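You operate a simulated robot arm through the tools that you are given. There is no shell and no other tool. Be economical: measure what you need, move in short steps, check, and stop when the job is done.

The job below is to be done with a simulated two-armed robot. You get a single attempt, and the scene is never put back.

## Task
Join the short chain with the yellow link and tighten it.
Fine: yellow knob to TIGHT after joining; then black lever IN and grey cover shut.
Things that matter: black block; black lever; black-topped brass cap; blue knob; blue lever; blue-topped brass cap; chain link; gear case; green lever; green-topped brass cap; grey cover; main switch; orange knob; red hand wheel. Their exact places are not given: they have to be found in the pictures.

Only the result counts: the job must be done as asked and must still hold three seconds after the hand-in. Knocking over, shifting, dropping, spilling or breaking anything else fails it. A push-on lid holds only when it is set on centred and level and pressed home; a screw cap is set on level and turned clockwise until tight.

## Robot
Two 7-joint arms with two-finger parallel grippers on one trunk, on a base that drives. Base frame: it is fixed to the floor where the robot stands at the start and does not move with it; the origin is under the middle of the robot, x ahead of it, y to its left, z up. Units: mm, rad, N and s.
The left shoulder is at the start at [50, 187, 1085], the right one opposite. With the tool pointing down near the work surface each hand reaches from about 100 to 660 mm from the robot's upright axis, wherever it stands, measured 20 degrees to its own side. Places, roughly: black block [2200, -100, 800]; black lever [2300, 200, 600]; black-topped brass cap [2600, -2400, 700]; blue knob [1700, 0, 800]; blue lever [1800, 200, 700]; blue-topped brass cap [2700, -2200, 800]; gear case [1400, 0, 500]; green lever [2800, -2200, 1000]; green-topped brass cap [2500, -2100, 200]; grey cover [2500, -100, 1000]; main switch [2900, -3500, 900]; orange knob [2900, -2300, 1100]; red hand wheel [2100, 100, 800]; red knob [1600, -100, 800]; red lever [1600, 200, 700]; red-topped brass cap [2800, -2200, 700]. Payload 3.43 kg a hand.
Tool frame (each hand has its own): the origin (TCP) lies between the finger pads and is the grasp point; the fingertips stand 30 mm ahead of it; z points along the fingers, y is the line along which they close. Largest opening 94 mm; finger width 28, thickness 10; the body of the gripper, 50 by 96 mm, starts 55 mm behind the TCP.
Orientation is told as [roll, pitch, yaw] about the base's x, y, z axes, in that order, counted from this pose: with the fingers straight down and closing along the base's y, the tool's x points along the base's -x, its y along +y and its z along -z.

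## Interface
- The arms move only by the tool apply_moves. It takes "left_targets", "right_targets" or both (then of equal length, played together; a hand with none holds still); each is a list of rows, each a list of 6 numbers: the shift along the tool's x, y, z in units of 500 mm (1.0 is 500 mm), then the turn, a rotation vector about the tool's x, y, z in units of 45 degrees (1.0 is 45 degrees). In form: [[x, y, z, rx, ry, rz], ...]. A call has 1 to 8 rows; each row is the pose to reach, as a shift and turn from the pose commanded when the call began, along the tool's axes at that moment. "left_gripper" and "right_gripper" are, for a hand that has rows, the opening in per cent of the stroke, from 0 (shut) to 100 (fully open), set as the call begins (left out, the last holds). A call with a number of a shift or a turn outside -1 to 1 is refused whole. Rows are played at 5 a second. More than 50 mm and 0.15 rad between two rows, or a gripper value outside its range, and nothing of the call is played. A pose out of reach is approached as far as the arm can. The call stops where the force on the tool passes 90 N (or 10 N more than at its start, if that is more) or the arm is blocked; 0.2 s more then pass. Each finger travels about 153 mm/s and halts on what it meets, pressing with about 26 N; the grip force reading is that of the motor and also rises with nothing between the fingers. The clock runs only during rows and for 0.2 s after the last one: add rows that repeat a pose to give the fingers time. It gives the time, the measured TCP pose, the force on the tool (base axes), the opening and the grip force at its end, in the units of the frame above (readings bear some noise), with the torque about the TCP (base axes, N m) and any sound that the robot's microphone picked up.
- Cameras (640 x 400 px; columns grow to the right, rows downward): "scene" is now at [140.4, -28.6, 1242.8]; the picture's right is [-0.34, -0.94, 0.00], its down [-0.55, 0.20, -0.81] and it looks along [0.76, -0.27, -0.59] (base axes); focal length 215 px, centre (320, 200). "left" rides on the left gripper at [76, -14, -102] in its tool frame; the picture's right is [0.18, 0.98, 0.00], its down [-0.75, 0.14, -0.64] and it looks along [-0.63, 0.12, 0.77] (tool axes); focal length 243 px, centre (320, 200). "right" rides on the right gripper at [76, 14, -102] in its tool frame; the picture's right is [-0.18, 0.98, 0.00], its down [-0.75, -0.14, -0.64] and it looks along [-0.63, -0.12, 0.77] (tool axes); focal length 243 px, centre (320, 200).
- grab_frame(camera): a new picture of that camera. The clock stands still meanwhile.
- raise_lower(by): slides the trunk up (or, below 0, down) by that many mm; the arms and the scene camera ride with it, the base frame stays. It gives what a move gives, with no picture.
- base_move(legs): drives the robot by 1 to 6 legs, each [ahead, left, turn to the left] in mm, mm and rad, along the robot's own axes; the way and the turn of a leg run together, so that a leg with both is an arc; at most 1500 mm and 3.142 rad a leg. The arms and the cameras ride along, it lands a little off, and it stops where it bumps. It gives what a move gives.
- turn_head(pan, tilt): turns the head with the scene camera to pan (to the left, within 1.396 rad either way) and tilt (down, from -0.506 to 1.204), counted from straight ahead of the robot. It gives what a move gives.
- pixel_to_xyz(camera, pixels): for up to 12 pixels [column, row] of the newest picture of that camera ("zoom" is the newest enlarged one), the place [x, y, z] in the base frame of the surface seen there, good to about 2 mm. The clock stands still meanwhile.
- zoom(camera, box): a new picture of the part [left, top, right, bottom] of that camera's present view, enlarged. The clock stands still meanwhile.
- close_job(): hands the job in; it is judged then, once.

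Go step by step. Measure first, check grasps and placings, and put right what went wrong. The budget is 80 turns and 70 pictures, counting those below and the enlarged ones. Unless the task says otherwise, let go and move clear before handing in, and close with one line.

The tools are called after "Request:" by a JSON object that holds its "method" and its "body". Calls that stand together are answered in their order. apply_moves: Moves the arms, as the interface text tells. Its arguments: {"type":"object","properties":{"left_targets":{"type":"array","items":{"type":"array","items":{"type":"number"}}},"left_gripper":{"type":"number"},"right_targets":{"type":"array","items":{"type":"array","items":{"type":"number"}}},"right_gripper":{"type":"number"}},"required":[]} The other tools are called the same way: raise_lower (by) slides the trunk up or down; base_move (legs) drives the base; turn_head (pan, tilt) turns the head that bears the scene camera; grab_frame (camera) takes a picture; pixel_to_xyz (camera, pixels) gives the place of the surface under pixels of a picture; zoom (camera, box) takes an enlarged picture of a part of a camera's view; close_job () hands the job in.

At the start:

```text
time: 0.0
left_eef_pos: [399.7, 46.4, 1110.3]
left_orientation: [-0.002, 0.0, 0.003]
left_contact_force: [0.0, 0.8, 0.8]
left_ft_torque: [0.01, -0.03, 0.0]
left_grip_width: 93.9
left_grip_force: 0.0
right_eef_pos: [252.6, -230.3, 1061.5]
right_orientation: [0.002, 0.0, 0.0]
right_contact_force: [0.7, -0.8, 0.1]
right_ft_torque: [0.01, 0.01, -0.03]
right_grip_width: 94.1
right_grip_force: 0.1
trunk travel left (down, up): [-300.0, 132.0]
robot x, y, heading: [0.7, 2.9, -0.001]
head pan, tilt: [-0.347, 0.632]
```

scene: 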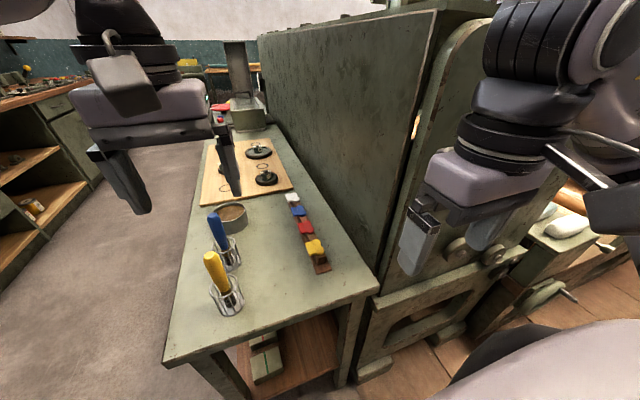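
right: 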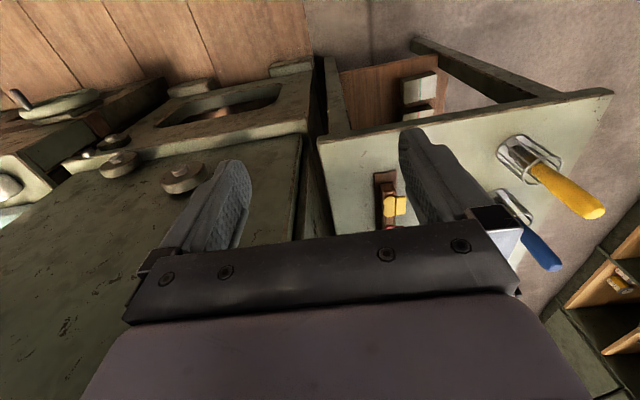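
left: 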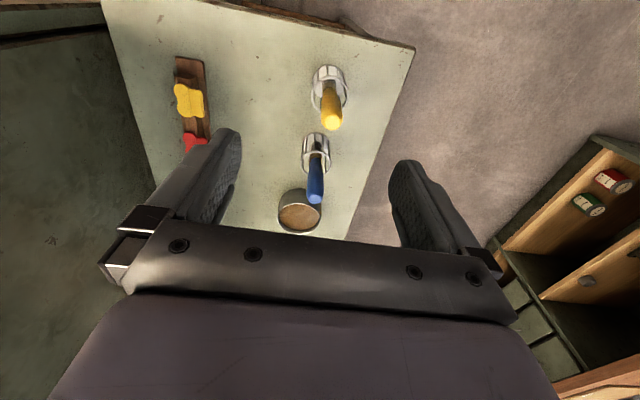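

The pictures show a bench with two handled tools, coloured links on a wooden rack (about 315,250) and a board with sprockets (about 260,165). I'll enlarge these areas first.

Request:
{"method": "zoom", "body": {"camera": "scene", "box": [180, 80, 340, 180]}}

Request:
{"method": "zoom", "body": {"camera": "scene", "box": [180, 180, 372, 300]}}

Request:
{"method": "pixel_to_xyz", "body": {"camera": "scene", "pixels": [[315, 250], [305, 228], [298, 210], [292, 198], [215, 265], [216, 225], [258, 152], [266, 178], [233, 212], [240, 70], [210, 190], [370, 290]]}}

```text
4.00 times, centred on (260, 130) of scene
```

zoom: 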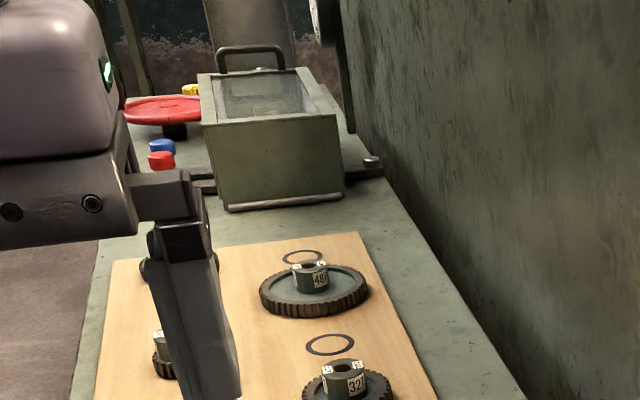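

```text
3.33 times, centred on (276, 240) of scene
```

zoom: 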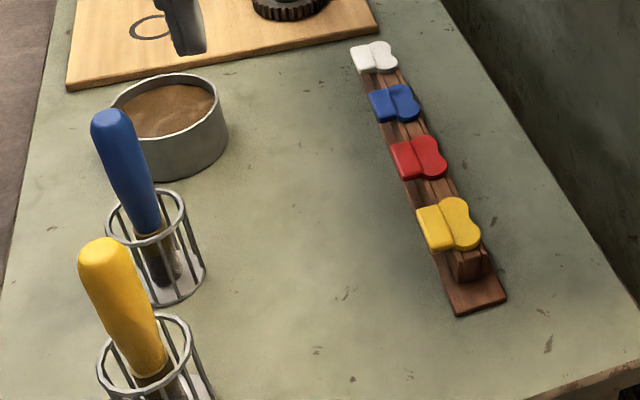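

```text
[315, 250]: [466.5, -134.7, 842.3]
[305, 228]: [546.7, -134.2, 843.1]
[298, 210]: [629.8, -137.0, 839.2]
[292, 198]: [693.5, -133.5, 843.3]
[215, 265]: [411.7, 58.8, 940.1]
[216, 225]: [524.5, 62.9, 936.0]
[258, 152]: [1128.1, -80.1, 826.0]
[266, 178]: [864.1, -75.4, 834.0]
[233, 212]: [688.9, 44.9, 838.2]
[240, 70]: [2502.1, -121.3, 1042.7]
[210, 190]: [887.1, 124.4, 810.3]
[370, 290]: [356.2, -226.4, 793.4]
```

The bench runs along x with links at y≈-134, z≈843, and the machine lies further on. I'll look around to the left and see the floor clearance.

Request:
{"method": "turn_head", "body": {"pan": 0.5, "tilt": 0.5}}

Request:
{"method": "grab_frame", "body": {"camera": "scene"}}

```text
time: 1.2
left_eef_pos: [400.7, 45.5, 1110.1]
left_orientation: [-0.003, 0.0, 0.003]
left_contact_force: [0.4, -0.5, 0.1]
left_ft_torque: [-0.03, -0.01, 0.03]
left_grip_width: 94.3
left_grip_force: 0.0
right_eef_pos: [250.9, -230.3, 1061.9]
right_orientation: [0.001, 0.001, 0.002]
right_contact_force: [-0.1, -0.5, -0.1]
right_ft_torque: [0.04, 0.0, -0.02]
right_grip_width: 94.2
right_grip_force: 0.1
trunk travel left (down, up): [-300.0, 132.0]
robot x, y, heading: [0.3, -1.7, -0.003]
head pan, tilt: [0.499, 0.499]
```

```text
64 pictures are left
```

scene: 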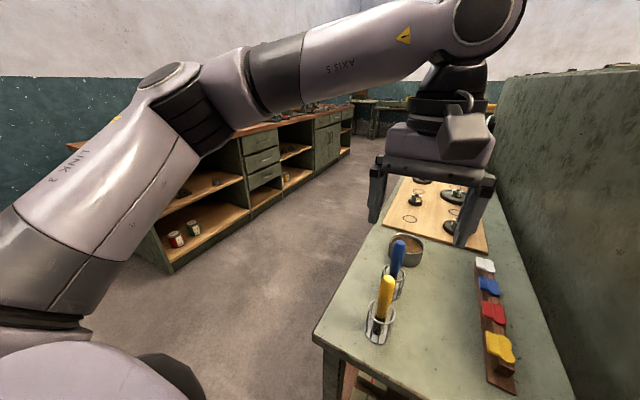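

Request:
{"method": "pixel_to_xyz", "body": {"camera": "scene", "pixels": [[172, 268], [250, 208], [345, 158], [300, 200], [260, 260], [325, 140], [175, 215], [318, 340], [373, 235]]}}

```text
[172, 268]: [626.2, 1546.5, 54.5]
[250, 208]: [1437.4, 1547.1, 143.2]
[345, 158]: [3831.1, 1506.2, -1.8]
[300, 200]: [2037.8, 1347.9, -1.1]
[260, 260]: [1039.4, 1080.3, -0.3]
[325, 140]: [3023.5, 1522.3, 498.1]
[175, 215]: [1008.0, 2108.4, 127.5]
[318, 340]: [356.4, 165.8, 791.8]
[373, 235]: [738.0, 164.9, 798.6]
```

The aisle is clear from y=165 to 1550. I'll drive left, then along it to the machine, and turn to face it.

Request:
{"method": "base_move", "body": {"legs": [[0, 800, 0], [1500, 0, 0], [350, 0, 0], [0, 0, -1.5708]]}}

Request:
{"method": "turn_head", "body": {"pan": 0.0, "tilt": 0.55}}

Request:
{"method": "grab_frame", "body": {"camera": "scene"}}

```text
time: 21.3
left_eef_pos: [1899.7, 397.2, 1111.0]
left_orientation: [-0.001, 0.0, -1.572]
left_contact_force: [0.1, 0.4, 0.1]
left_ft_torque: [-0.03, 0.0, -0.02]
left_grip_width: 94.2
left_grip_force: 0.0
right_eef_pos: [1624.2, 546.8, 1061.4]
right_orientation: [0.003, 0.0, -1.577]
right_contact_force: [0.4, 0.6, 0.7]
right_ft_torque: [-0.01, 0.01, 0.03]
right_grip_width: 93.9
right_grip_force: 0.0
trunk travel left (down, up): [-300.0, 132.0]
robot x, y, heading: [1857.1, 796.3, -1.578]
head pan, tilt: [0.499, 0.499]
```

```text
time: 22.2
left_eef_pos: [1899.2, 396.7, 1111.1]
left_orientation: [-0.001, -0.001, -1.575]
left_contact_force: [-0.2, -0.1, 0.0]
left_ft_torque: [0.0, -0.02, 0.02]
left_grip_width: 94.0
left_grip_force: 0.0
right_eef_pos: [1625.0, 548.0, 1061.4]
right_orientation: [0.003, 0.0, -1.574]
right_contact_force: [-0.1, -0.4, 0.0]
right_ft_torque: [-0.01, -0.02, -0.04]
right_grip_width: 93.8
right_grip_force: 0.2
trunk travel left (down, up): [-300.0, 132.0]
robot x, y, heading: [1858.7, 800.6, -1.572]
head pan, tilt: [0.0, 0.55]
```

```text
63 pictures are left
```

scene: 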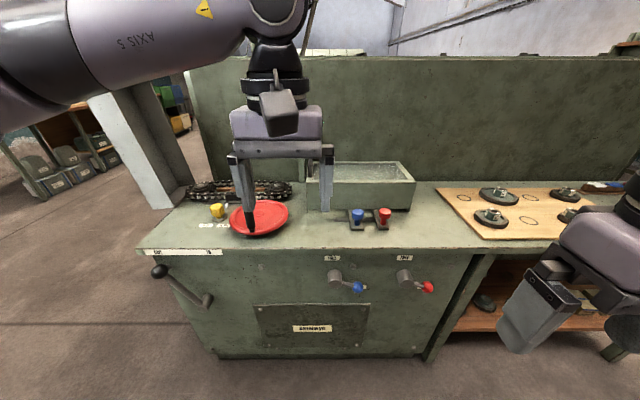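

The chain is at (240,190) with a yellow knob at (217,210), red wheel at (260,215) and black lever at (160,270). I'll zoom in.

Request:
{"method": "zoom", "body": {"camera": "scene", "box": [130, 160, 322, 280]}}

Request:
{"method": "zoom", "body": {"camera": "scene", "box": [300, 180, 460, 280]}}

Request:
{"method": "pixel_to_xyz", "body": {"camera": "scene", "pixels": [[217, 209], [190, 192], [225, 190], [280, 190], [263, 220], [158, 271], [208, 300], [145, 246], [150, 120], [156, 200], [200, 253], [228, 211]]}}

```text
3.33 times, centred on (226, 220) of scene
```

zoom: 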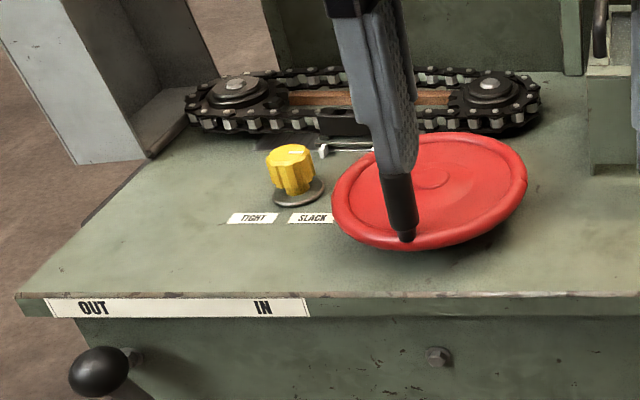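

```text
4.00 times, centred on (380, 230) of scene
```

zoom: 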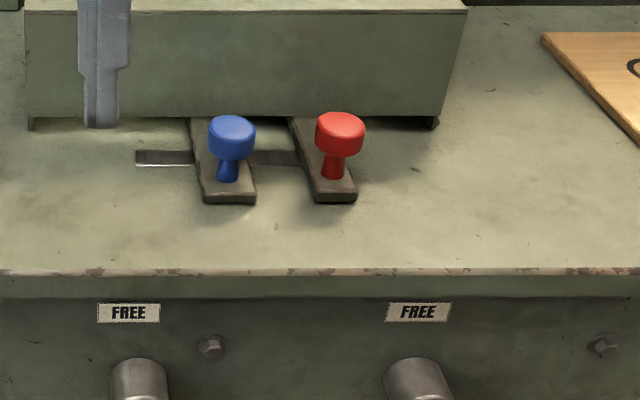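

```text
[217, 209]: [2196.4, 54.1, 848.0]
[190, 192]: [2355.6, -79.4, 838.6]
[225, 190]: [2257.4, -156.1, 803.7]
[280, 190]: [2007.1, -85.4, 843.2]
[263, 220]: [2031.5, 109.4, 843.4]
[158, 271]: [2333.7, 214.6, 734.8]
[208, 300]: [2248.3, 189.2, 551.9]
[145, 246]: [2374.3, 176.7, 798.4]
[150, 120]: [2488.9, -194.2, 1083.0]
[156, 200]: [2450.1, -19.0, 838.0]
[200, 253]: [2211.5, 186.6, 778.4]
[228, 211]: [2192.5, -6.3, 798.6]
```

Next I shift the base left along the machine to face the chain at x≈2200, move slightly closer, and look with the left hand's camera.

Request:
{"method": "base_move", "body": {"legs": [[0, 300, 0], [150, 0, 0]]}}

Request:
{"method": "grab_frame", "body": {"camera": "left"}}

Request:
{"method": "grab_frame", "body": {"camera": "scene"}}

```text
time: 26.4
left_eef_pos: [2201.9, 245.4, 1110.0]
left_orientation: [-0.001, 0.0, -1.571]
left_contact_force: [-0.3, 0.0, -0.1]
left_ft_torque: [0.0, 0.02, 0.0]
left_grip_width: 93.7
left_grip_force: 0.0
right_eef_pos: [1925.0, 395.5, 1059.4]
right_orientation: [0.003, 0.001, -1.572]
right_contact_force: [-1.0, 0.0, 0.4]
right_ft_torque: [0.0, 0.0, 0.04]
right_grip_width: 93.9
right_grip_force: 0.1
trunk travel left (down, up): [-300.0, 132.0]
robot x, y, heading: [2153.3, 646.2, -1.571]
head pan, tilt: [0.0, 0.55]
```

```text
60 pictures are left
```

left: 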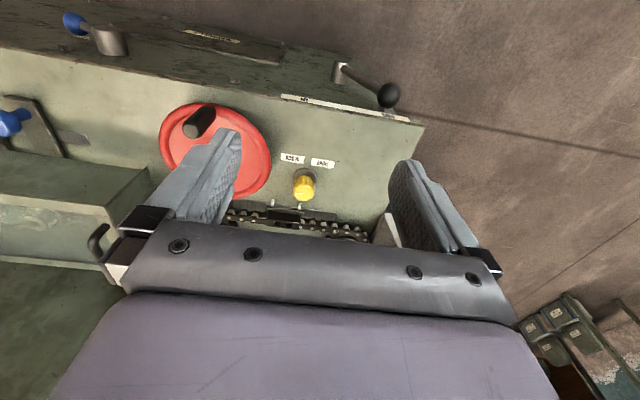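

```text
59 pictures are left
```

scene: 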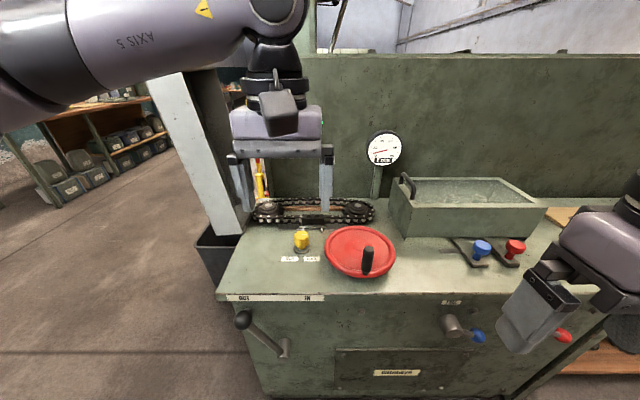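

The chain is now at (310,210) in the scene view. I zoom in on it.

Request:
{"method": "zoom", "body": {"camera": "scene", "box": [240, 190, 400, 290]}}

Request:
{"method": "zoom", "body": {"camera": "left", "box": [220, 130, 412, 250]}}

```text
4.00 times, centred on (320, 240) of scene
```

zoom: 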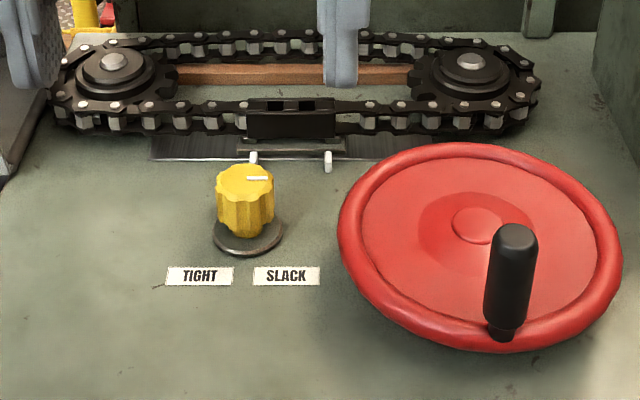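

```text
3.33 times, centred on (316, 190) of left
```

zoom: 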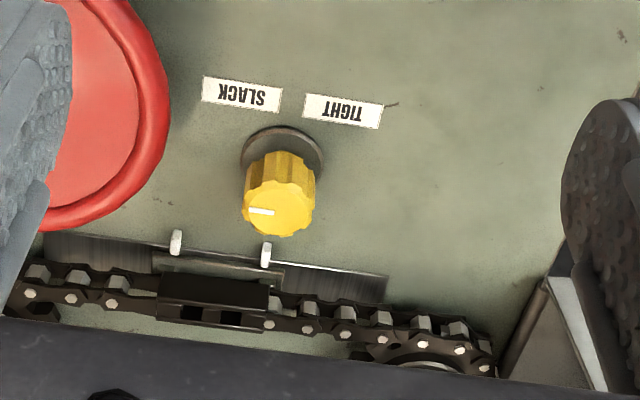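

The gap in the chain seems to be at the black block with two slots (zoom 293,115). I zoom further and measure.

Request:
{"method": "zoom", "body": {"camera": "scene", "box": [272, 200, 352, 250]}}

Request:
{"method": "pixel_to_xyz", "body": {"camera": "zoom", "pixels": [[200, 150], [240, 110], [300, 110], [160, 95], [310, 95], [420, 140], [120, 130], [185, 210], [325, 215], [130, 260], [140, 170], [385, 215]]}}

```text
8.00 times, centred on (312, 225) of scene
```

zoom: 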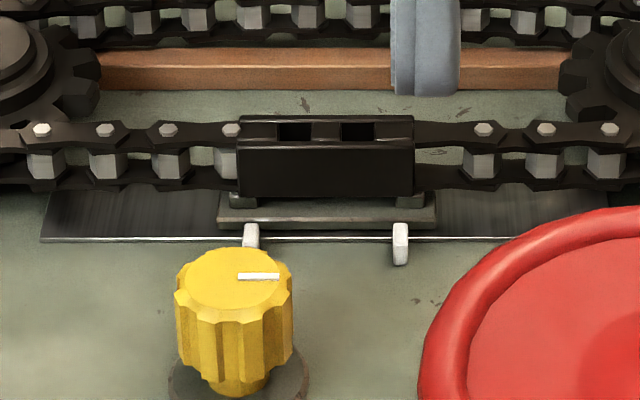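

```text
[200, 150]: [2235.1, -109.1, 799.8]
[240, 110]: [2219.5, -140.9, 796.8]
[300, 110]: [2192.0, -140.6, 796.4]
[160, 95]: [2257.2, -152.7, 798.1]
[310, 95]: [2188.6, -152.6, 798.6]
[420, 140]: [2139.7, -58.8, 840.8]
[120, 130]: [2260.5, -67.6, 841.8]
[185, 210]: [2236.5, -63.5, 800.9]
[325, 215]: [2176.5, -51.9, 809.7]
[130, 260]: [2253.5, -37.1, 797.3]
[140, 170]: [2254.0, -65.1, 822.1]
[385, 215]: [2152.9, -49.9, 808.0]
```

The block has two slots at chain pitch (~28 mm) for the link's pins. Now I check the grey cover, the black lever and the overall mechanism.

Request:
{"method": "turn_head", "body": {"pan": 0.5, "tilt": 0.55}}

Request:
{"method": "grab_frame", "body": {"camera": "scene"}}

```text
time: 27.3
left_eef_pos: [2200.8, 246.8, 1109.4]
left_orientation: [-0.001, 0.0, -1.57]
left_contact_force: [0.3, 0.1, -0.3]
left_ft_torque: [0.0, 0.01, 0.02]
left_grip_width: 94.2
left_grip_force: 0.0
right_eef_pos: [1924.9, 397.1, 1060.6]
right_orientation: [0.003, 0.001, -1.573]
right_contact_force: [0.2, 0.1, 0.4]
right_ft_torque: [-0.01, 0.01, -0.01]
right_grip_width: 93.8
right_grip_force: 0.1
trunk travel left (down, up): [-300.0, 132.0]
robot x, y, heading: [2154.8, 649.5, -1.574]
head pan, tilt: [0.499, 0.55]
```

```text
55 pictures are left
```

scene: 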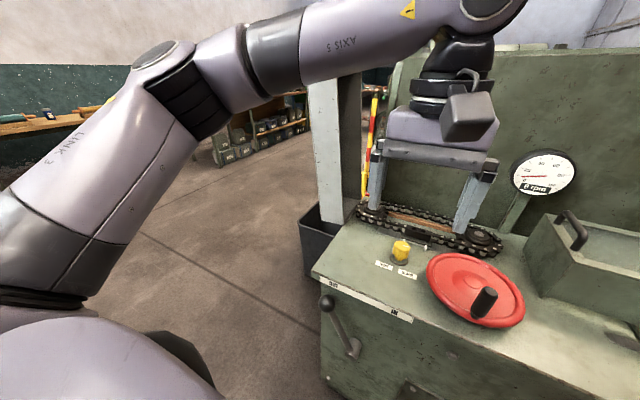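

The grey cover stands upright at the table's end (335,75..225). I measure it and the lever.

Request:
{"method": "pixel_to_xyz", "body": {"camera": "scene", "pixels": [[312, 100], [316, 160], [320, 210], [338, 100], [340, 160], [345, 215], [357, 100], [356, 180], [327, 302], [353, 350], [330, 80], [340, 325]]}}

Request:
{"method": "zoom", "body": {"camera": "scene", "box": [290, 60, 514, 200]}}

Request:
{"method": "zoom", "body": {"camera": "scene", "box": [290, 190, 514, 330]}}

```text
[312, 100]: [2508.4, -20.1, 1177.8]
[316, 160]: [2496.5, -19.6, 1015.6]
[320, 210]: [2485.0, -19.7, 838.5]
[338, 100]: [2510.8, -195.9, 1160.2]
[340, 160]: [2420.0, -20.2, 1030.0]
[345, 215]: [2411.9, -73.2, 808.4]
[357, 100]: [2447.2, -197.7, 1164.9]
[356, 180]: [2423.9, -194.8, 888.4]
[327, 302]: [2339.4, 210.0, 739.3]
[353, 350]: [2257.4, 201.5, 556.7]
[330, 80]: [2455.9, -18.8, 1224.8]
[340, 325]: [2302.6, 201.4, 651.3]
```

```text
2.86 times, centred on (402, 130) of scene
```

zoom: 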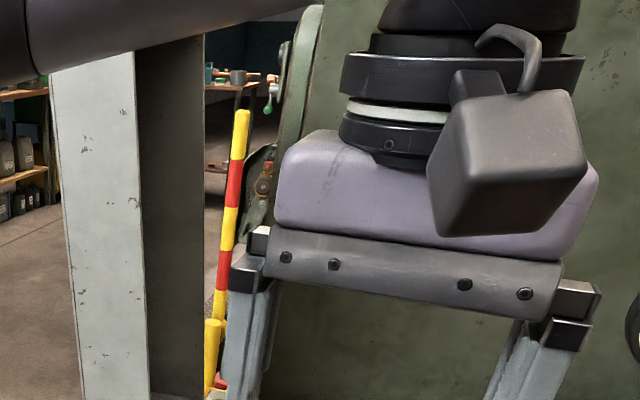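

```text
2.86 times, centred on (402, 260) of scene
```

zoom: 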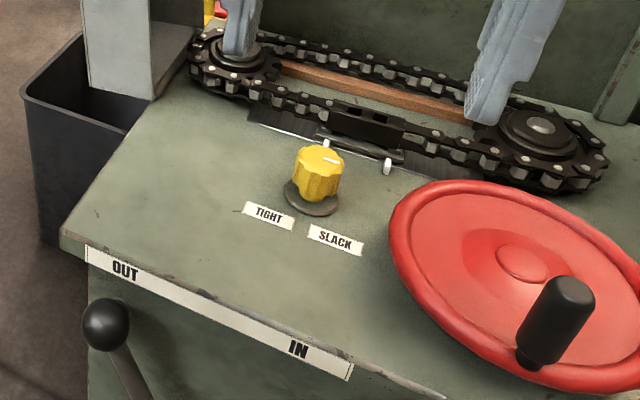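

The cover leans open at x≈2420–2510 and hinges at the table end; the lever is at OUT; the knob points to SLACK. Now I go and fetch the yellow link, facing the bench from the aisle.

Request:
{"method": "base_move", "body": {"legs": [[-150, 0, 0], [0, -1000, 0], [0, -870, 0], [220, 0, 0]]}}

Request:
{"method": "turn_head", "body": {"pan": 0.25, "tilt": 0.6}}

Request:
{"method": "grab_frame", "body": {"camera": "scene"}}

Request:
{"method": "grab_frame", "body": {"camera": "left"}}

```text
time: 46.2
left_eef_pos: [335.4, 190.9, 1109.7]
left_orientation: [-0.002, 0.001, -1.586]
left_contact_force: [0.2, -0.4, 0.1]
left_ft_torque: [0.0, 0.02, -0.02]
left_grip_width: 93.7
left_grip_force: 0.0
right_eef_pos: [61.9, 343.3, 1061.0]
right_orientation: [0.002, 0.001, -1.586]
right_contact_force: [0.3, -0.7, 0.4]
right_ft_torque: [0.03, 0.02, 0.01]
right_grip_width: 94.3
right_grip_force: 0.1
trunk travel left (down, up): [-300.0, 132.0]
robot x, y, heading: [298.8, 592.9, -1.588]
head pan, tilt: [0.499, 0.55]
```

```text
time: 47.0
left_eef_pos: [335.6, 189.7, 1110.2]
left_orientation: [-0.002, -0.002, -1.586]
left_contact_force: [1.4, -0.5, 0.6]
left_ft_torque: [0.01, -0.03, 0.04]
left_grip_width: 93.7
left_grip_force: 0.0
right_eef_pos: [61.5, 343.7, 1060.5]
right_orientation: [0.002, 0.001, -1.588]
right_contact_force: [-0.9, -0.2, 0.3]
right_ft_torque: [0.05, -0.01, 0.02]
right_grip_width: 94.0
right_grip_force: 0.1
trunk travel left (down, up): [-300.0, 132.0]
robot x, y, heading: [299.4, 592.4, -1.591]
head pan, tilt: [0.25, 0.6]
```

```text
52 pictures are left
```

scene: 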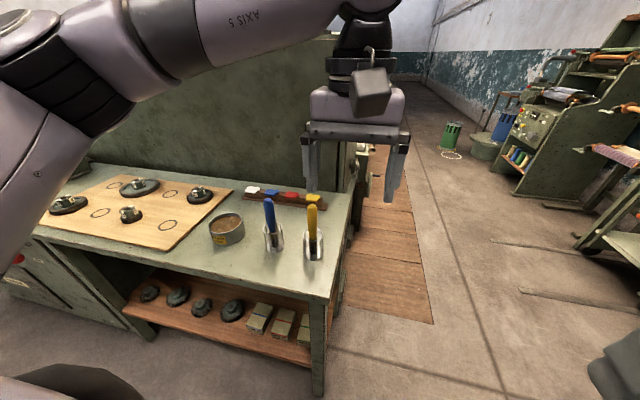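

```text
51 pictures are left
```

left: 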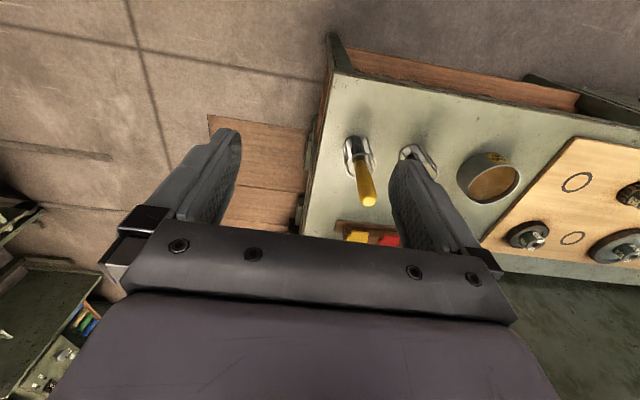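

The yellow link sits at (314,198) at the end of the rack. I zoom in.

Request:
{"method": "zoom", "body": {"camera": "scene", "box": [244, 178, 340, 238]}}

Request:
{"method": "pixel_to_xyz", "body": {"camera": "zoom", "pixels": [[470, 128], [450, 140], [490, 142], [465, 118], [440, 120], [500, 120], [330, 120], [185, 85], [400, 190], [520, 200], [455, 180], [480, 165]]}}

```text
6.67 times, centred on (292, 208) of scene
```

zoom: 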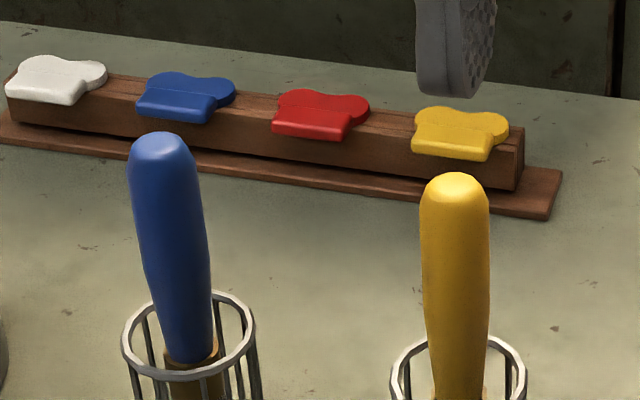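

```text
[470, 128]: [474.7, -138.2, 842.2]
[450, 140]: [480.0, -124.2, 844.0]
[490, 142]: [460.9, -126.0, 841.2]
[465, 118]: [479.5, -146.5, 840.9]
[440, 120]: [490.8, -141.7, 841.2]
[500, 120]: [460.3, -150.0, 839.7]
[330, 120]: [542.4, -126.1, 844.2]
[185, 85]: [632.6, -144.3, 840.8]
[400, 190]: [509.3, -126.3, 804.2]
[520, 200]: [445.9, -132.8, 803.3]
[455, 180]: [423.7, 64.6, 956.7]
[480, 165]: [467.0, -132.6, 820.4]
```

The link is a figure-8 plate with a front lip at (474,-140,842), too far (748 mm) from here. I'll move to about (40,300) facing the bench corner so the left hand reaches it.

Request:
{"method": "base_move", "body": {"legs": [[0, -254, 0], [298, 0, 0], [0, 0, 0.456]]}}

```text
time: 52.8
left_eef_pos: [249.4, -46.1, 1110.6]
left_orientation: [-0.001, -0.002, -1.132]
left_contact_force: [0.0, 0.5, -0.2]
left_ft_torque: [0.01, -0.02, -0.03]
left_grip_width: 94.0
left_grip_force: 0.0
right_eef_pos: [-63.6, -28.9, 1061.6]
right_orientation: [0.001, 0.0, -1.134]
right_contact_force: [0.4, 0.6, 0.4]
right_ft_torque: [-0.01, 0.02, -0.02]
right_grip_width: 94.0
right_grip_force: 0.1
trunk travel left (down, up): [-300.0, 132.0]
robot x, y, heading: [37.6, 296.3, -1.136]
head pan, tilt: [0.25, 0.6]
```

Moving the left hand above the link in small steps for a close view.

Request:
{"method": "apply_moves", "body": {"left_targets": [[-0.06, 0.055, 0], [-0.12, 0.109, 0], [-0.18, 0.164, 0.0], [-0.241, 0.218, 0.05], [-0.301, 0.273, 0.1], [-0.361, 0.327, 0.15], [-0.361, 0.327, 0.22]]}}

Request:
{"method": "grab_frame", "body": {"camera": "left"}}

```text
refused: a row must be a list of 6 entries
```

```text
49 pictures are left
```

left: 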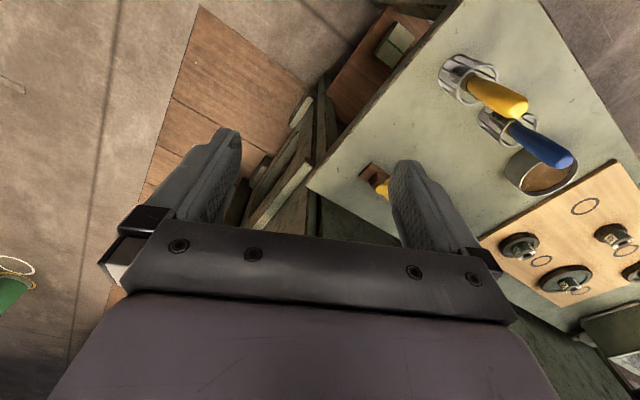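

Rows need six entries; I resend it.

Request:
{"method": "apply_moves", "body": {"left_targets": [[-0.06, 0.055, 0, 0, 0, 0], [-0.12, 0.109, 0, 0, 0, 0], [-0.18, 0.164, 0, 0, 0, 0], [-0.241, 0.218, 0.05, 0, 0, 0], [-0.301, 0.273, 0.1, 0, 0, 0], [-0.361, 0.327, 0.15, 0, 0, 0], [-0.361, 0.327, 0.22, 0, 0, 0]]}}

Request:
{"method": "zoom", "body": {"camera": "left", "box": [208, 40, 432, 180]}}

```text
time: 54.4
left_eef_pos: [473.5, -140.3, 999.9]
left_orientation: [0.0, -0.004, -1.133]
left_contact_force: [-0.3, 0.9, 0.0]
left_ft_torque: [-0.02, 0.0, 0.01]
left_grip_width: 94.0
left_grip_force: 0.0
right_eef_pos: [-64.7, -28.4, 1060.8]
right_orientation: [0.003, 0.002, -1.135]
right_contact_force: [0.3, 0.1, 0.1]
right_ft_torque: [0.01, 0.01, -0.01]
right_grip_width: 94.0
right_grip_force: 0.0
trunk travel left (down, up): [-300.0, 132.0]
robot x, y, heading: [36.5, 299.8, -1.136]
head pan, tilt: [0.25, 0.6]
```

```text
2.86 times, centred on (320, 110) of left
```

zoom: 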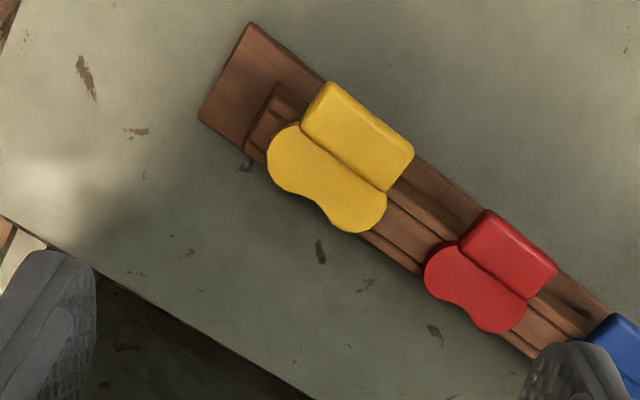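

Clear view: a figure-8 plate with a thick rectangular tab on its +y side. I measure the corners.

Request:
{"method": "pixel_to_xyz", "body": {"camera": "zoom", "pixels": [[328, 90], [408, 152], [303, 127], [385, 187], [357, 135], [292, 158], [358, 208], [272, 155], [355, 228], [325, 190], [270, 110], [260, 130]]}}

Request:
{"method": "zoom", "body": {"camera": "left", "box": [280, 60, 376, 120]}}

```text
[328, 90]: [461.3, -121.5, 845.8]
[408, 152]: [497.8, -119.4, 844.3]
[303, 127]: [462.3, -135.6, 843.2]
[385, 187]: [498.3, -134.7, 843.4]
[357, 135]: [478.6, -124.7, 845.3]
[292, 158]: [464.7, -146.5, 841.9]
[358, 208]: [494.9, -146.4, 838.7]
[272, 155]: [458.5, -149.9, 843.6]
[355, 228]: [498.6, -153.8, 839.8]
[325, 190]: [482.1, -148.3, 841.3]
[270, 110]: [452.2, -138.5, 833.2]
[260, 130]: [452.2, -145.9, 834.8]
```

```text
6.67 times, centred on (328, 90) of left
```

zoom: 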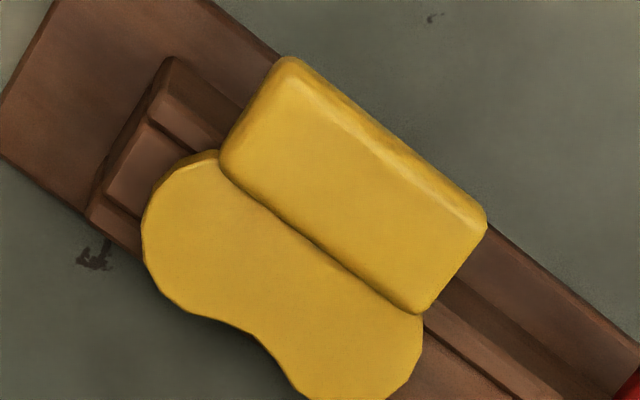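

The tab spans x 461–498, y −119…−135, top z 845. I'll yaw to −90° so the fingers close along x on the tab, and come down to z 900 with the opening at 53 %.

Request:
{"method": "apply_moves", "body": {"left_targets": [[0.01, 0.01, 0, 0, 0, 0.14], [0.02, 0.02, 0, 0, 0, 0.28], [0.03, 0.025, 0.05, 0, 0, 0.42], [0.037, 0.031, 0.1, 0, 0, 0.558], [0.037, 0.031, 0.15, 0, 0, 0.558], [0.037, 0.031, 0.2, 0, 0, 0.558], [0.037, 0.031, 0.2, 0, 0, 0.558]], "left_gripper": 53}}

Request:
{"method": "zoom", "body": {"camera": "left", "box": [208, 60, 432, 200]}}

```text
time: 56.0
left_eef_pos: [480.6, -117.5, 900.5]
left_orientation: [0.0, -0.002, -1.57]
left_contact_force: [0.3, 0.3, 0.1]
left_ft_torque: [0.0, -0.02, 0.03]
left_grip_width: 49.8
left_grip_force: 0.0
right_eef_pos: [-65.8, -27.4, 1061.4]
right_orientation: [0.004, 0.0, -1.134]
right_contact_force: [0.1, -0.1, 0.0]
right_ft_torque: [0.0, 0.01, -0.01]
right_grip_width: 94.2
right_grip_force: 0.1
trunk travel left (down, up): [-300.0, 132.0]
robot x, y, heading: [32.6, 296.7, -1.132]
head pan, tilt: [0.25, 0.6]
```

```text
2.86 times, centred on (320, 130) of left
```

zoom: 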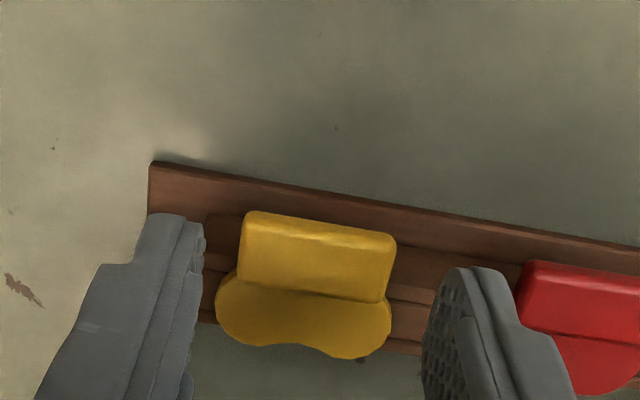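

I verify clearances to the red link and the yellow tab's edges.

Request:
{"method": "pixel_to_xyz", "body": {"camera": "zoom", "pixels": [[525, 275], [523, 300], [242, 255], [390, 280], [250, 217], [388, 238], [320, 240], [320, 225], [218, 300], [388, 320], [200, 300], [300, 180]]}}

```text
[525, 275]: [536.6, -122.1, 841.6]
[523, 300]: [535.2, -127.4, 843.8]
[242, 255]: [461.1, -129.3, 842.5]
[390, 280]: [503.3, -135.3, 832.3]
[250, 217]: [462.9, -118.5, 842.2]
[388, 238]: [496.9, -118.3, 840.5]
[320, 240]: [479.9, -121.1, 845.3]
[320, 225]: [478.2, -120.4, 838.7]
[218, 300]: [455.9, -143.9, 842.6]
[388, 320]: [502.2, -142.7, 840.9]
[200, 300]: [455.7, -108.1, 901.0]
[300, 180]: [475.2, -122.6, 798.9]
```

Clear. Descend to TCP z≈854 and close.

Request:
{"method": "apply_moves", "body": {"left_targets": [[0.003, -0.0016, 0.04, 0, 0, 0], [0.003, -0.0016, 0.07, 0, 0, 0], [0.003, -0.0016, 0.093, 0, 0, 0], [0.003, -0.0016, 0.093, 0, 0, 0]]}}

Request:
{"method": "apply_moves", "body": {"left_targets": [[0, 0, 0, 0, 0, 0], [0, 0, 0, 0, 0, 0], [0, 0, 0, 0, 0, 0]], "left_gripper": 0}}

Request:
{"method": "apply_moves", "body": {"left_targets": [[0, 0, -0.02, 0, 0, 0], [0, 0, -0.05, 0, 0, 0], [0, 0, -0.1, 0, 0, 0], [0, 0, -0.2, 0, 0, 0], [0, 0, -0.2, 0, 0, 0]]}}

Request:
{"method": "zoom", "body": {"camera": "left", "box": [208, 60, 432, 200]}}

```text
time: 57.0
left_eef_pos: [478.7, -115.6, 853.3]
left_orientation: [-0.001, 0.0, -1.568]
left_contact_force: [-0.1, 0.3, -0.1]
left_ft_torque: [-0.03, 0.01, 0.03]
left_grip_width: 49.5
left_grip_force: 0.1
right_eef_pos: [-64.8, -28.5, 1059.4]
right_orientation: [0.002, -0.001, -1.133]
right_contact_force: [0.3, -0.2, -0.1]
right_ft_torque: [-0.01, 0.0, -0.03]
right_grip_width: 93.9
right_grip_force: 0.1
trunk travel left (down, up): [-300.0, 132.0]
robot x, y, heading: [38.2, 297.5, -1.134]
head pan, tilt: [0.25, 0.6]
```

```text
time: 57.8
left_eef_pos: [479.0, -116.9, 853.7]
left_orientation: [0.0, 0.0, -1.572]
left_contact_force: [0.0, -0.5, 0.0]
left_ft_torque: [0.02, 0.0, 0.01]
left_grip_width: 39.4
left_grip_force: 25.9
right_eef_pos: [-64.1, -29.7, 1060.4]
right_orientation: [0.001, 0.001, -1.134]
right_contact_force: [0.8, 0.3, 0.8]
right_ft_torque: [0.02, 0.0, 0.0]
right_grip_width: 93.9
right_grip_force: 0.1
trunk travel left (down, up): [-300.0, 132.0]
robot x, y, heading: [36.8, 296.0, -1.131]
head pan, tilt: [0.25, 0.6]
```

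```text
time: 59.0
left_eef_pos: [481.0, -114.9, 956.4]
left_orientation: [-0.001, 0.0, -1.568]
left_contact_force: [0.0, 0.3, -1.1]
left_ft_torque: [0.03, -0.01, 0.0]
left_grip_width: 39.2
left_grip_force: 26.2
right_eef_pos: [-64.7, -28.1, 1061.3]
right_orientation: [0.001, 0.001, -1.133]
right_contact_force: [-0.2, -0.7, 0.1]
right_ft_torque: [-0.03, 0.03, -0.01]
right_grip_width: 93.8
right_grip_force: 0.0
trunk travel left (down, up): [-300.0, 132.0]
robot x, y, heading: [40.4, 295.7, -1.132]
head pan, tilt: [0.25, 0.6]
```

```text
2.86 times, centred on (320, 130) of left
```

zoom: 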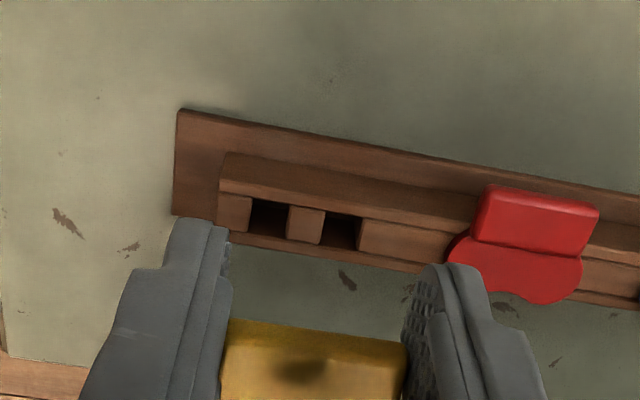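

The link is held (width 39.2, grip 26 N). The rack shows two square pockets at (268,220) and (340,230); I measure them to know the pin offset from the TCP.

Request:
{"method": "pixel_to_xyz", "body": {"camera": "zoom", "pixels": [[251, 203], [249, 234], [286, 207], [286, 240], [325, 212], [322, 244], [360, 218], [357, 249], [222, 215], [305, 225]]}}

Request:
{"method": "apply_moves", "body": {"left_targets": [[0.05, 0, -0.08, 0, 0, 0], [0.08, 0, -0.16, 0, 0, 0], [0.08, -0.05, -0.25, 0, 0, 0], [0.08, -0.14, -0.26, 0, 0, 0], [0.09, -0.23, -0.26, 0, 0, 0], [0.1, -0.32, -0.26, 0, 0, 0], [0.1, -0.4, -0.26, 0, 0, 0], [0.1, -0.4, -0.26, 0, 0, 0]]}}

```text
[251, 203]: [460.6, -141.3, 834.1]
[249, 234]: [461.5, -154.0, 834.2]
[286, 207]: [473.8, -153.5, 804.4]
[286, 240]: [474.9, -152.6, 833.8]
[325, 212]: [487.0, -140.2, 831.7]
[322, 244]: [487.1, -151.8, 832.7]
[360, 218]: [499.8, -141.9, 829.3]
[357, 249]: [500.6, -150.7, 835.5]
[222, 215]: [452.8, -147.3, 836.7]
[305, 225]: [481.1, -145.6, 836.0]
```

```text
refused: row 3 steps farther than a row can; nothing moved
```

Pin-pair centre is about (+1, −31) mm from the TCP, and plate bottom 17.5 mm below it. I raise and retract the hand in smaller steps.

Request:
{"method": "apply_moves", "body": {"left_targets": [[0.03, 0, -0.08, 0, 0, 0], [0.06, 0, -0.16, 0, 0, 0], [0.08, 0, -0.25, 0, 0, 0], [0.08, -0.08, -0.26, 0, 0, 0], [0.09, -0.17, -0.26, 0, 0, 0], [0.1, -0.26, -0.26, 0, 0, 0], [0.1, -0.35, -0.26, 0, 0, 0], [0.1, -0.4, -0.26, 0, 0, 0]]}}

```text
time: 60.8
left_eef_pos: [278.5, -65.4, 1083.4]
left_orientation: [0.0, -0.002, -1.567]
left_contact_force: [0.5, -1.2, -1.4]
left_ft_torque: [0.06, -0.03, 0.04]
left_grip_width: 39.4
left_grip_force: 26.1
right_eef_pos: [-64.9, -27.3, 1060.5]
right_orientation: [0.002, -0.001, -1.134]
right_contact_force: [-0.3, 0.4, 0.8]
right_ft_torque: [0.04, -0.02, 0.02]
right_grip_width: 93.9
right_grip_force: 0.1
trunk travel left (down, up): [-300.0, 132.0]
robot x, y, heading: [37.6, 296.9, -1.133]
head pan, tilt: [0.25, 0.6]
```

Drive to the machine: turn square, back off, along the aisle, then forward to about (2010, 560).

Request:
{"method": "base_move", "body": {"legs": [[0, 0, -0.438], [-460, 0, 0], [0, 1200, 0], [0, 772, 0], [197, 0, 0]]}}

Request:
{"method": "turn_head", "body": {"pan": 0.3, "tilt": 0.65}}

Request:
{"method": "grab_frame", "body": {"camera": "scene"}}

```text
time: 83.2
left_eef_pos: [2082.4, 140.2, 1083.1]
left_orientation: [-0.001, -0.001, -2.001]
left_contact_force: [-0.4, -0.3, -1.5]
left_ft_torque: [0.05, -0.02, 0.03]
left_grip_width: 39.3
left_grip_force: 25.7
right_eef_pos: [1784.2, 318.0, 1061.2]
right_orientation: [0.001, -0.001, -1.564]
right_contact_force: [-0.2, 0.0, 0.4]
right_ft_torque: [0.02, 0.03, 0.0]
right_grip_width: 93.8
right_grip_force: 0.1
trunk travel left (down, up): [-300.0, 132.0]
robot x, y, heading: [2016.3, 570.0, -1.567]
head pan, tilt: [0.25, 0.6]
```

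```text
time: 83.8
left_eef_pos: [2081.3, 141.4, 1083.7]
left_orientation: [0.0, -0.001, -2.0]
left_contact_force: [0.0, 0.3, -1.3]
left_ft_torque: [0.03, 0.01, 0.02]
left_grip_width: 39.3
left_grip_force: 25.5
right_eef_pos: [1785.3, 317.9, 1060.9]
right_orientation: [0.002, 0.001, -1.564]
right_contact_force: [-0.2, -0.5, -0.2]
right_ft_torque: [0.01, 0.02, 0.0]
right_grip_width: 94.0
right_grip_force: 0.1
trunk travel left (down, up): [-300.0, 132.0]
robot x, y, heading: [2011.2, 572.9, -1.566]
head pan, tilt: [0.3, 0.649]
```

```text
44 pictures are left
```

scene: 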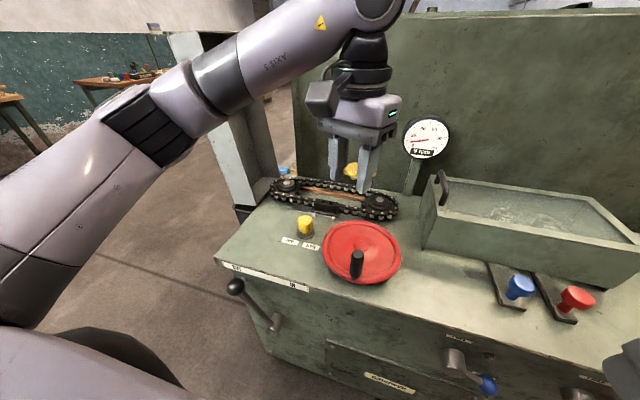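

The link is still held at (350,172), and the block is in view around (325,205). I zoom on both.

Request:
{"method": "zoom", "body": {"camera": "scene", "box": [284, 185, 372, 240]}}

Request:
{"method": "pixel_to_xyz", "body": {"camera": "zoom", "pixels": [[200, 120], [260, 130], [320, 145], [200, 150], [260, 160], [320, 170], [150, 100], [400, 150], [240, 190], [330, 220], [160, 140], [280, 120]]}}

Request:
{"method": "zoom", "body": {"camera": "scene", "box": [308, 130, 404, 190]}}

```text
7.27 times, centred on (328, 212) of scene
```

zoom: 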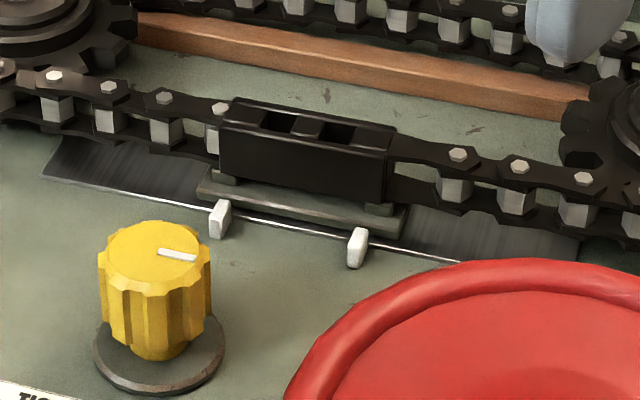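

```text
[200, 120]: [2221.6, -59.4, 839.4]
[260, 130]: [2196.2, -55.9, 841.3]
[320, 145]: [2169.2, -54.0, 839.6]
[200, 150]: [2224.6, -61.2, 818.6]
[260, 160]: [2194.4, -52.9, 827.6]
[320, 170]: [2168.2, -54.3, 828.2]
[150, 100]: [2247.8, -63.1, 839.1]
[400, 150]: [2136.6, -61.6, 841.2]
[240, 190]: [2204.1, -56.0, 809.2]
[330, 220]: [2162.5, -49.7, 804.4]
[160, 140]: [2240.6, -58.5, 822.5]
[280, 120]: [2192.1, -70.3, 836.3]
```

```text
6.67 times, centred on (356, 160) of scene
```

zoom: 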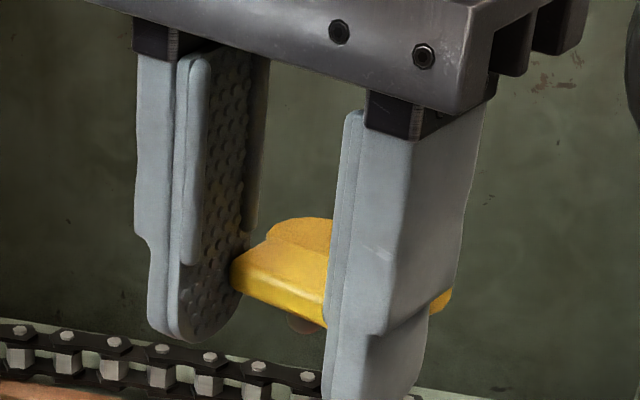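

Link is level in the fingers. I bring the hand above the block (pins over about (2177,−68)) at z=1000, yaw −90°.

Request:
{"method": "apply_moves", "body": {"left_targets": [[-0.04, 0.054, 0.02, 0, 0, -0.09], [-0.08, 0.107, 0.05, 0, 0, -0.18], [-0.12, 0.161, 0.07, 0, 0, -0.27], [-0.16, 0.215, 0.1, 0, 0, -0.36], [-0.2, 0.268, 0.13, 0, 0, -0.45], [-0.244, 0.322, 0.166, 0, 0, -0.546], [-0.244, 0.322, 0.166, 0, 0, -0.546]]}}

Request:
{"method": "zoom", "body": {"camera": "left", "box": [208, 40, 432, 180]}}

Request:
{"method": "pixel_to_xyz", "body": {"camera": "zoom", "pixels": [[320, 200]]}}

```text
time: 85.4
left_eef_pos: [2178.3, -37.4, 1000.8]
left_orientation: [0.0, -0.003, -1.574]
left_contact_force: [-0.6, -1.2, -1.0]
left_ft_torque: [0.04, 0.03, 0.02]
left_grip_width: 39.4
left_grip_force: 26.1
right_eef_pos: [1785.9, 319.3, 1062.0]
right_orientation: [0.002, 0.0, -1.562]
right_contact_force: [-0.5, -0.3, -0.3]
right_ft_torque: [-0.01, -0.02, -0.03]
right_grip_width: 94.0
right_grip_force: 0.1
trunk travel left (down, up): [-300.0, 132.0]
robot x, y, heading: [2014.5, 572.1, -1.569]
head pan, tilt: [0.3, 0.649]
```

```text
2.86 times, centred on (320, 110) of left
```

zoom: 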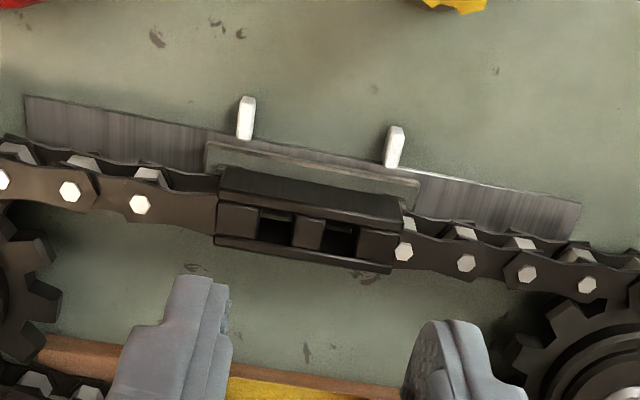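

```text
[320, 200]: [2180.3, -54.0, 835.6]
```

Both pockets are visible at (276,228) and (341,240). I measure their corners.

Request:
{"method": "pixel_to_xyz", "body": {"camera": "zoom", "pixels": [[258, 225], [257, 243], [294, 229], [292, 248], [325, 236], [323, 254], [359, 242], [357, 259], [308, 235], [217, 220], [388, 265], [310, 205]]}}

Request:
{"method": "zoom", "body": {"camera": "left", "box": [272, 85, 368, 145]}}

```text
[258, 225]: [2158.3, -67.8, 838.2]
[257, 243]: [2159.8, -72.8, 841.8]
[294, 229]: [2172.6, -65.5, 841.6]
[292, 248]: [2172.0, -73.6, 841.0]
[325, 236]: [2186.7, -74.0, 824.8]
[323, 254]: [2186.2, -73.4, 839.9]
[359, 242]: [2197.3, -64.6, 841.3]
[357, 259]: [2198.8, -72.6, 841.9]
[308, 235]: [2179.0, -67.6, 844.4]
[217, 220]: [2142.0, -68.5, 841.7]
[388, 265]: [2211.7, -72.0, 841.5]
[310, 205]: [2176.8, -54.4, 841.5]
```

```text
6.67 times, centred on (320, 115) of left
```

zoom: 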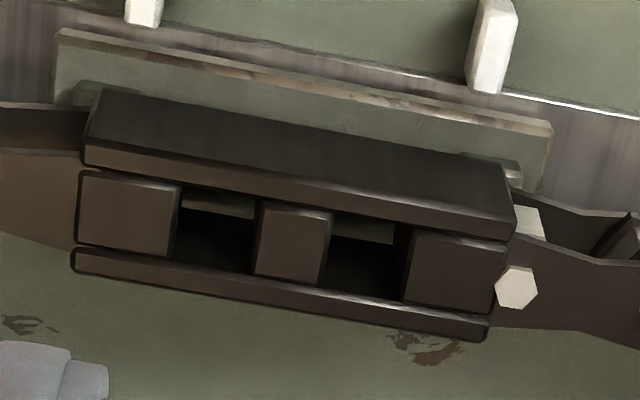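

More precise measurement of the pocket's depth in y.

Request:
{"method": "pixel_to_xyz", "body": {"camera": "zoom", "pixels": [[295, 212], [290, 278], [130, 176], [125, 248], [460, 240], [450, 303], [300, 188], [300, 297], [300, 120], [180, 225], [256, 240], [328, 255]]}}

```text
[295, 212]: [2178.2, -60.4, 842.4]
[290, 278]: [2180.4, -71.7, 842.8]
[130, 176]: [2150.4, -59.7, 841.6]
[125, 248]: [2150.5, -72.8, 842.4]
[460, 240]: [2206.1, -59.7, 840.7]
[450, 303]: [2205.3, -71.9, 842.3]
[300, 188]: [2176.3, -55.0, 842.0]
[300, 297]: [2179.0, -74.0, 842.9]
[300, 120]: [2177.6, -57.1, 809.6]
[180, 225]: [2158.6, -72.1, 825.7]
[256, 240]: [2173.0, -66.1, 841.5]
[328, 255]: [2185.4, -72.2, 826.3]
```

Pocket centre is (2179, −66), block top z≈842; so TCP target is (2178, −35) and seat height ≈860. I lower to 880 and check.

Request:
{"method": "apply_moves", "body": {"left_targets": [[0.005, 0, 0.08, 0, 0, 0], [0.005, 0, 0.16, 0, 0, 0], [0.005, 0, 0.21, 0, 0, 0], [0.005, 0, 0.235, 0, 0, 0], [0.005, 0, 0.235, 0, 0, 0]]}}

Request:
{"method": "zoom", "body": {"camera": "scene", "box": [284, 165, 380, 225]}}

Request:
{"method": "zoom", "body": {"camera": "left", "box": [208, 80, 432, 220]}}

```text
time: 86.6
left_eef_pos: [2179.0, -33.9, 882.4]
left_orientation: [-0.003, -0.002, -1.57]
left_contact_force: [-0.2, 0.0, -1.7]
left_ft_torque: [0.02, 0.01, 0.0]
left_grip_width: 39.7
left_grip_force: 26.3
right_eef_pos: [1784.5, 317.4, 1060.7]
right_orientation: [0.001, 0.0, -1.563]
right_contact_force: [-0.2, 0.6, -0.5]
right_ft_torque: [-0.03, 0.02, 0.0]
right_grip_width: 93.9
right_grip_force: 0.1
trunk travel left (down, up): [-300.0, 132.0]
robot x, y, heading: [2010.4, 572.4, -1.568]
head pan, tilt: [0.3, 0.649]
```

```text
6.67 times, centred on (332, 195) of scene
```

zoom: 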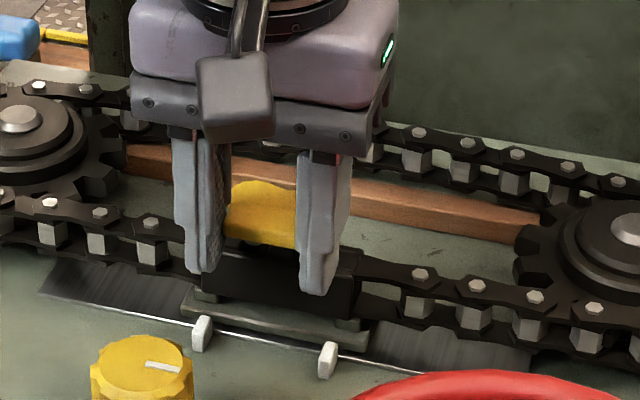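

```text
2.86 times, centred on (320, 150) of left
```

zoom: 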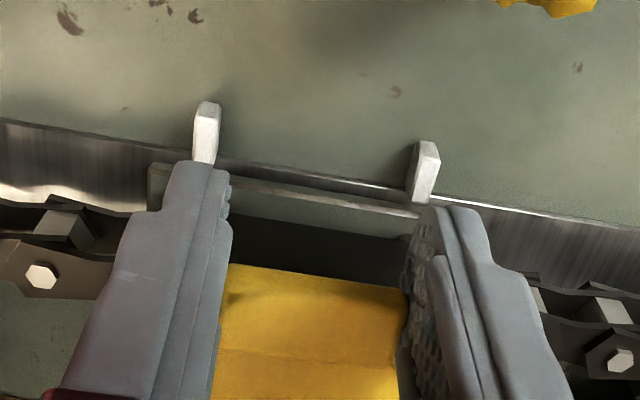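

Aligned. Now I lower slowly, watching the force.

Request:
{"method": "apply_moves", "body": {"left_targets": [[0, 0, 0.01, 0, 0, 0], [0, 0, 0.02, 0, 0, 0], [0, 0, 0.026, 0, 0, 0], [0, 0, 0.032, 0, 0, 0], [0, 0, 0.032, 0, 0, 0]]}}

```text
time: 87.8
left_eef_pos: [2176.9, -33.3, 866.8]
left_orientation: [0.0, -0.001, -1.571]
left_contact_force: [0.1, 0.2, -1.0]
left_ft_torque: [0.05, 0.02, 0.0]
left_grip_width: 39.2
left_grip_force: 26.4
right_eef_pos: [1785.4, 319.5, 1060.4]
right_orientation: [0.003, 0.001, -1.564]
right_contact_force: [-0.9, 0.7, 0.2]
right_ft_torque: [0.02, 0.02, 0.0]
right_grip_width: 94.0
right_grip_force: 0.1
trunk travel left (down, up): [-300.0, 132.0]
robot x, y, heading: [2011.5, 571.5, -1.563]
head pan, tilt: [0.3, 0.649]
```

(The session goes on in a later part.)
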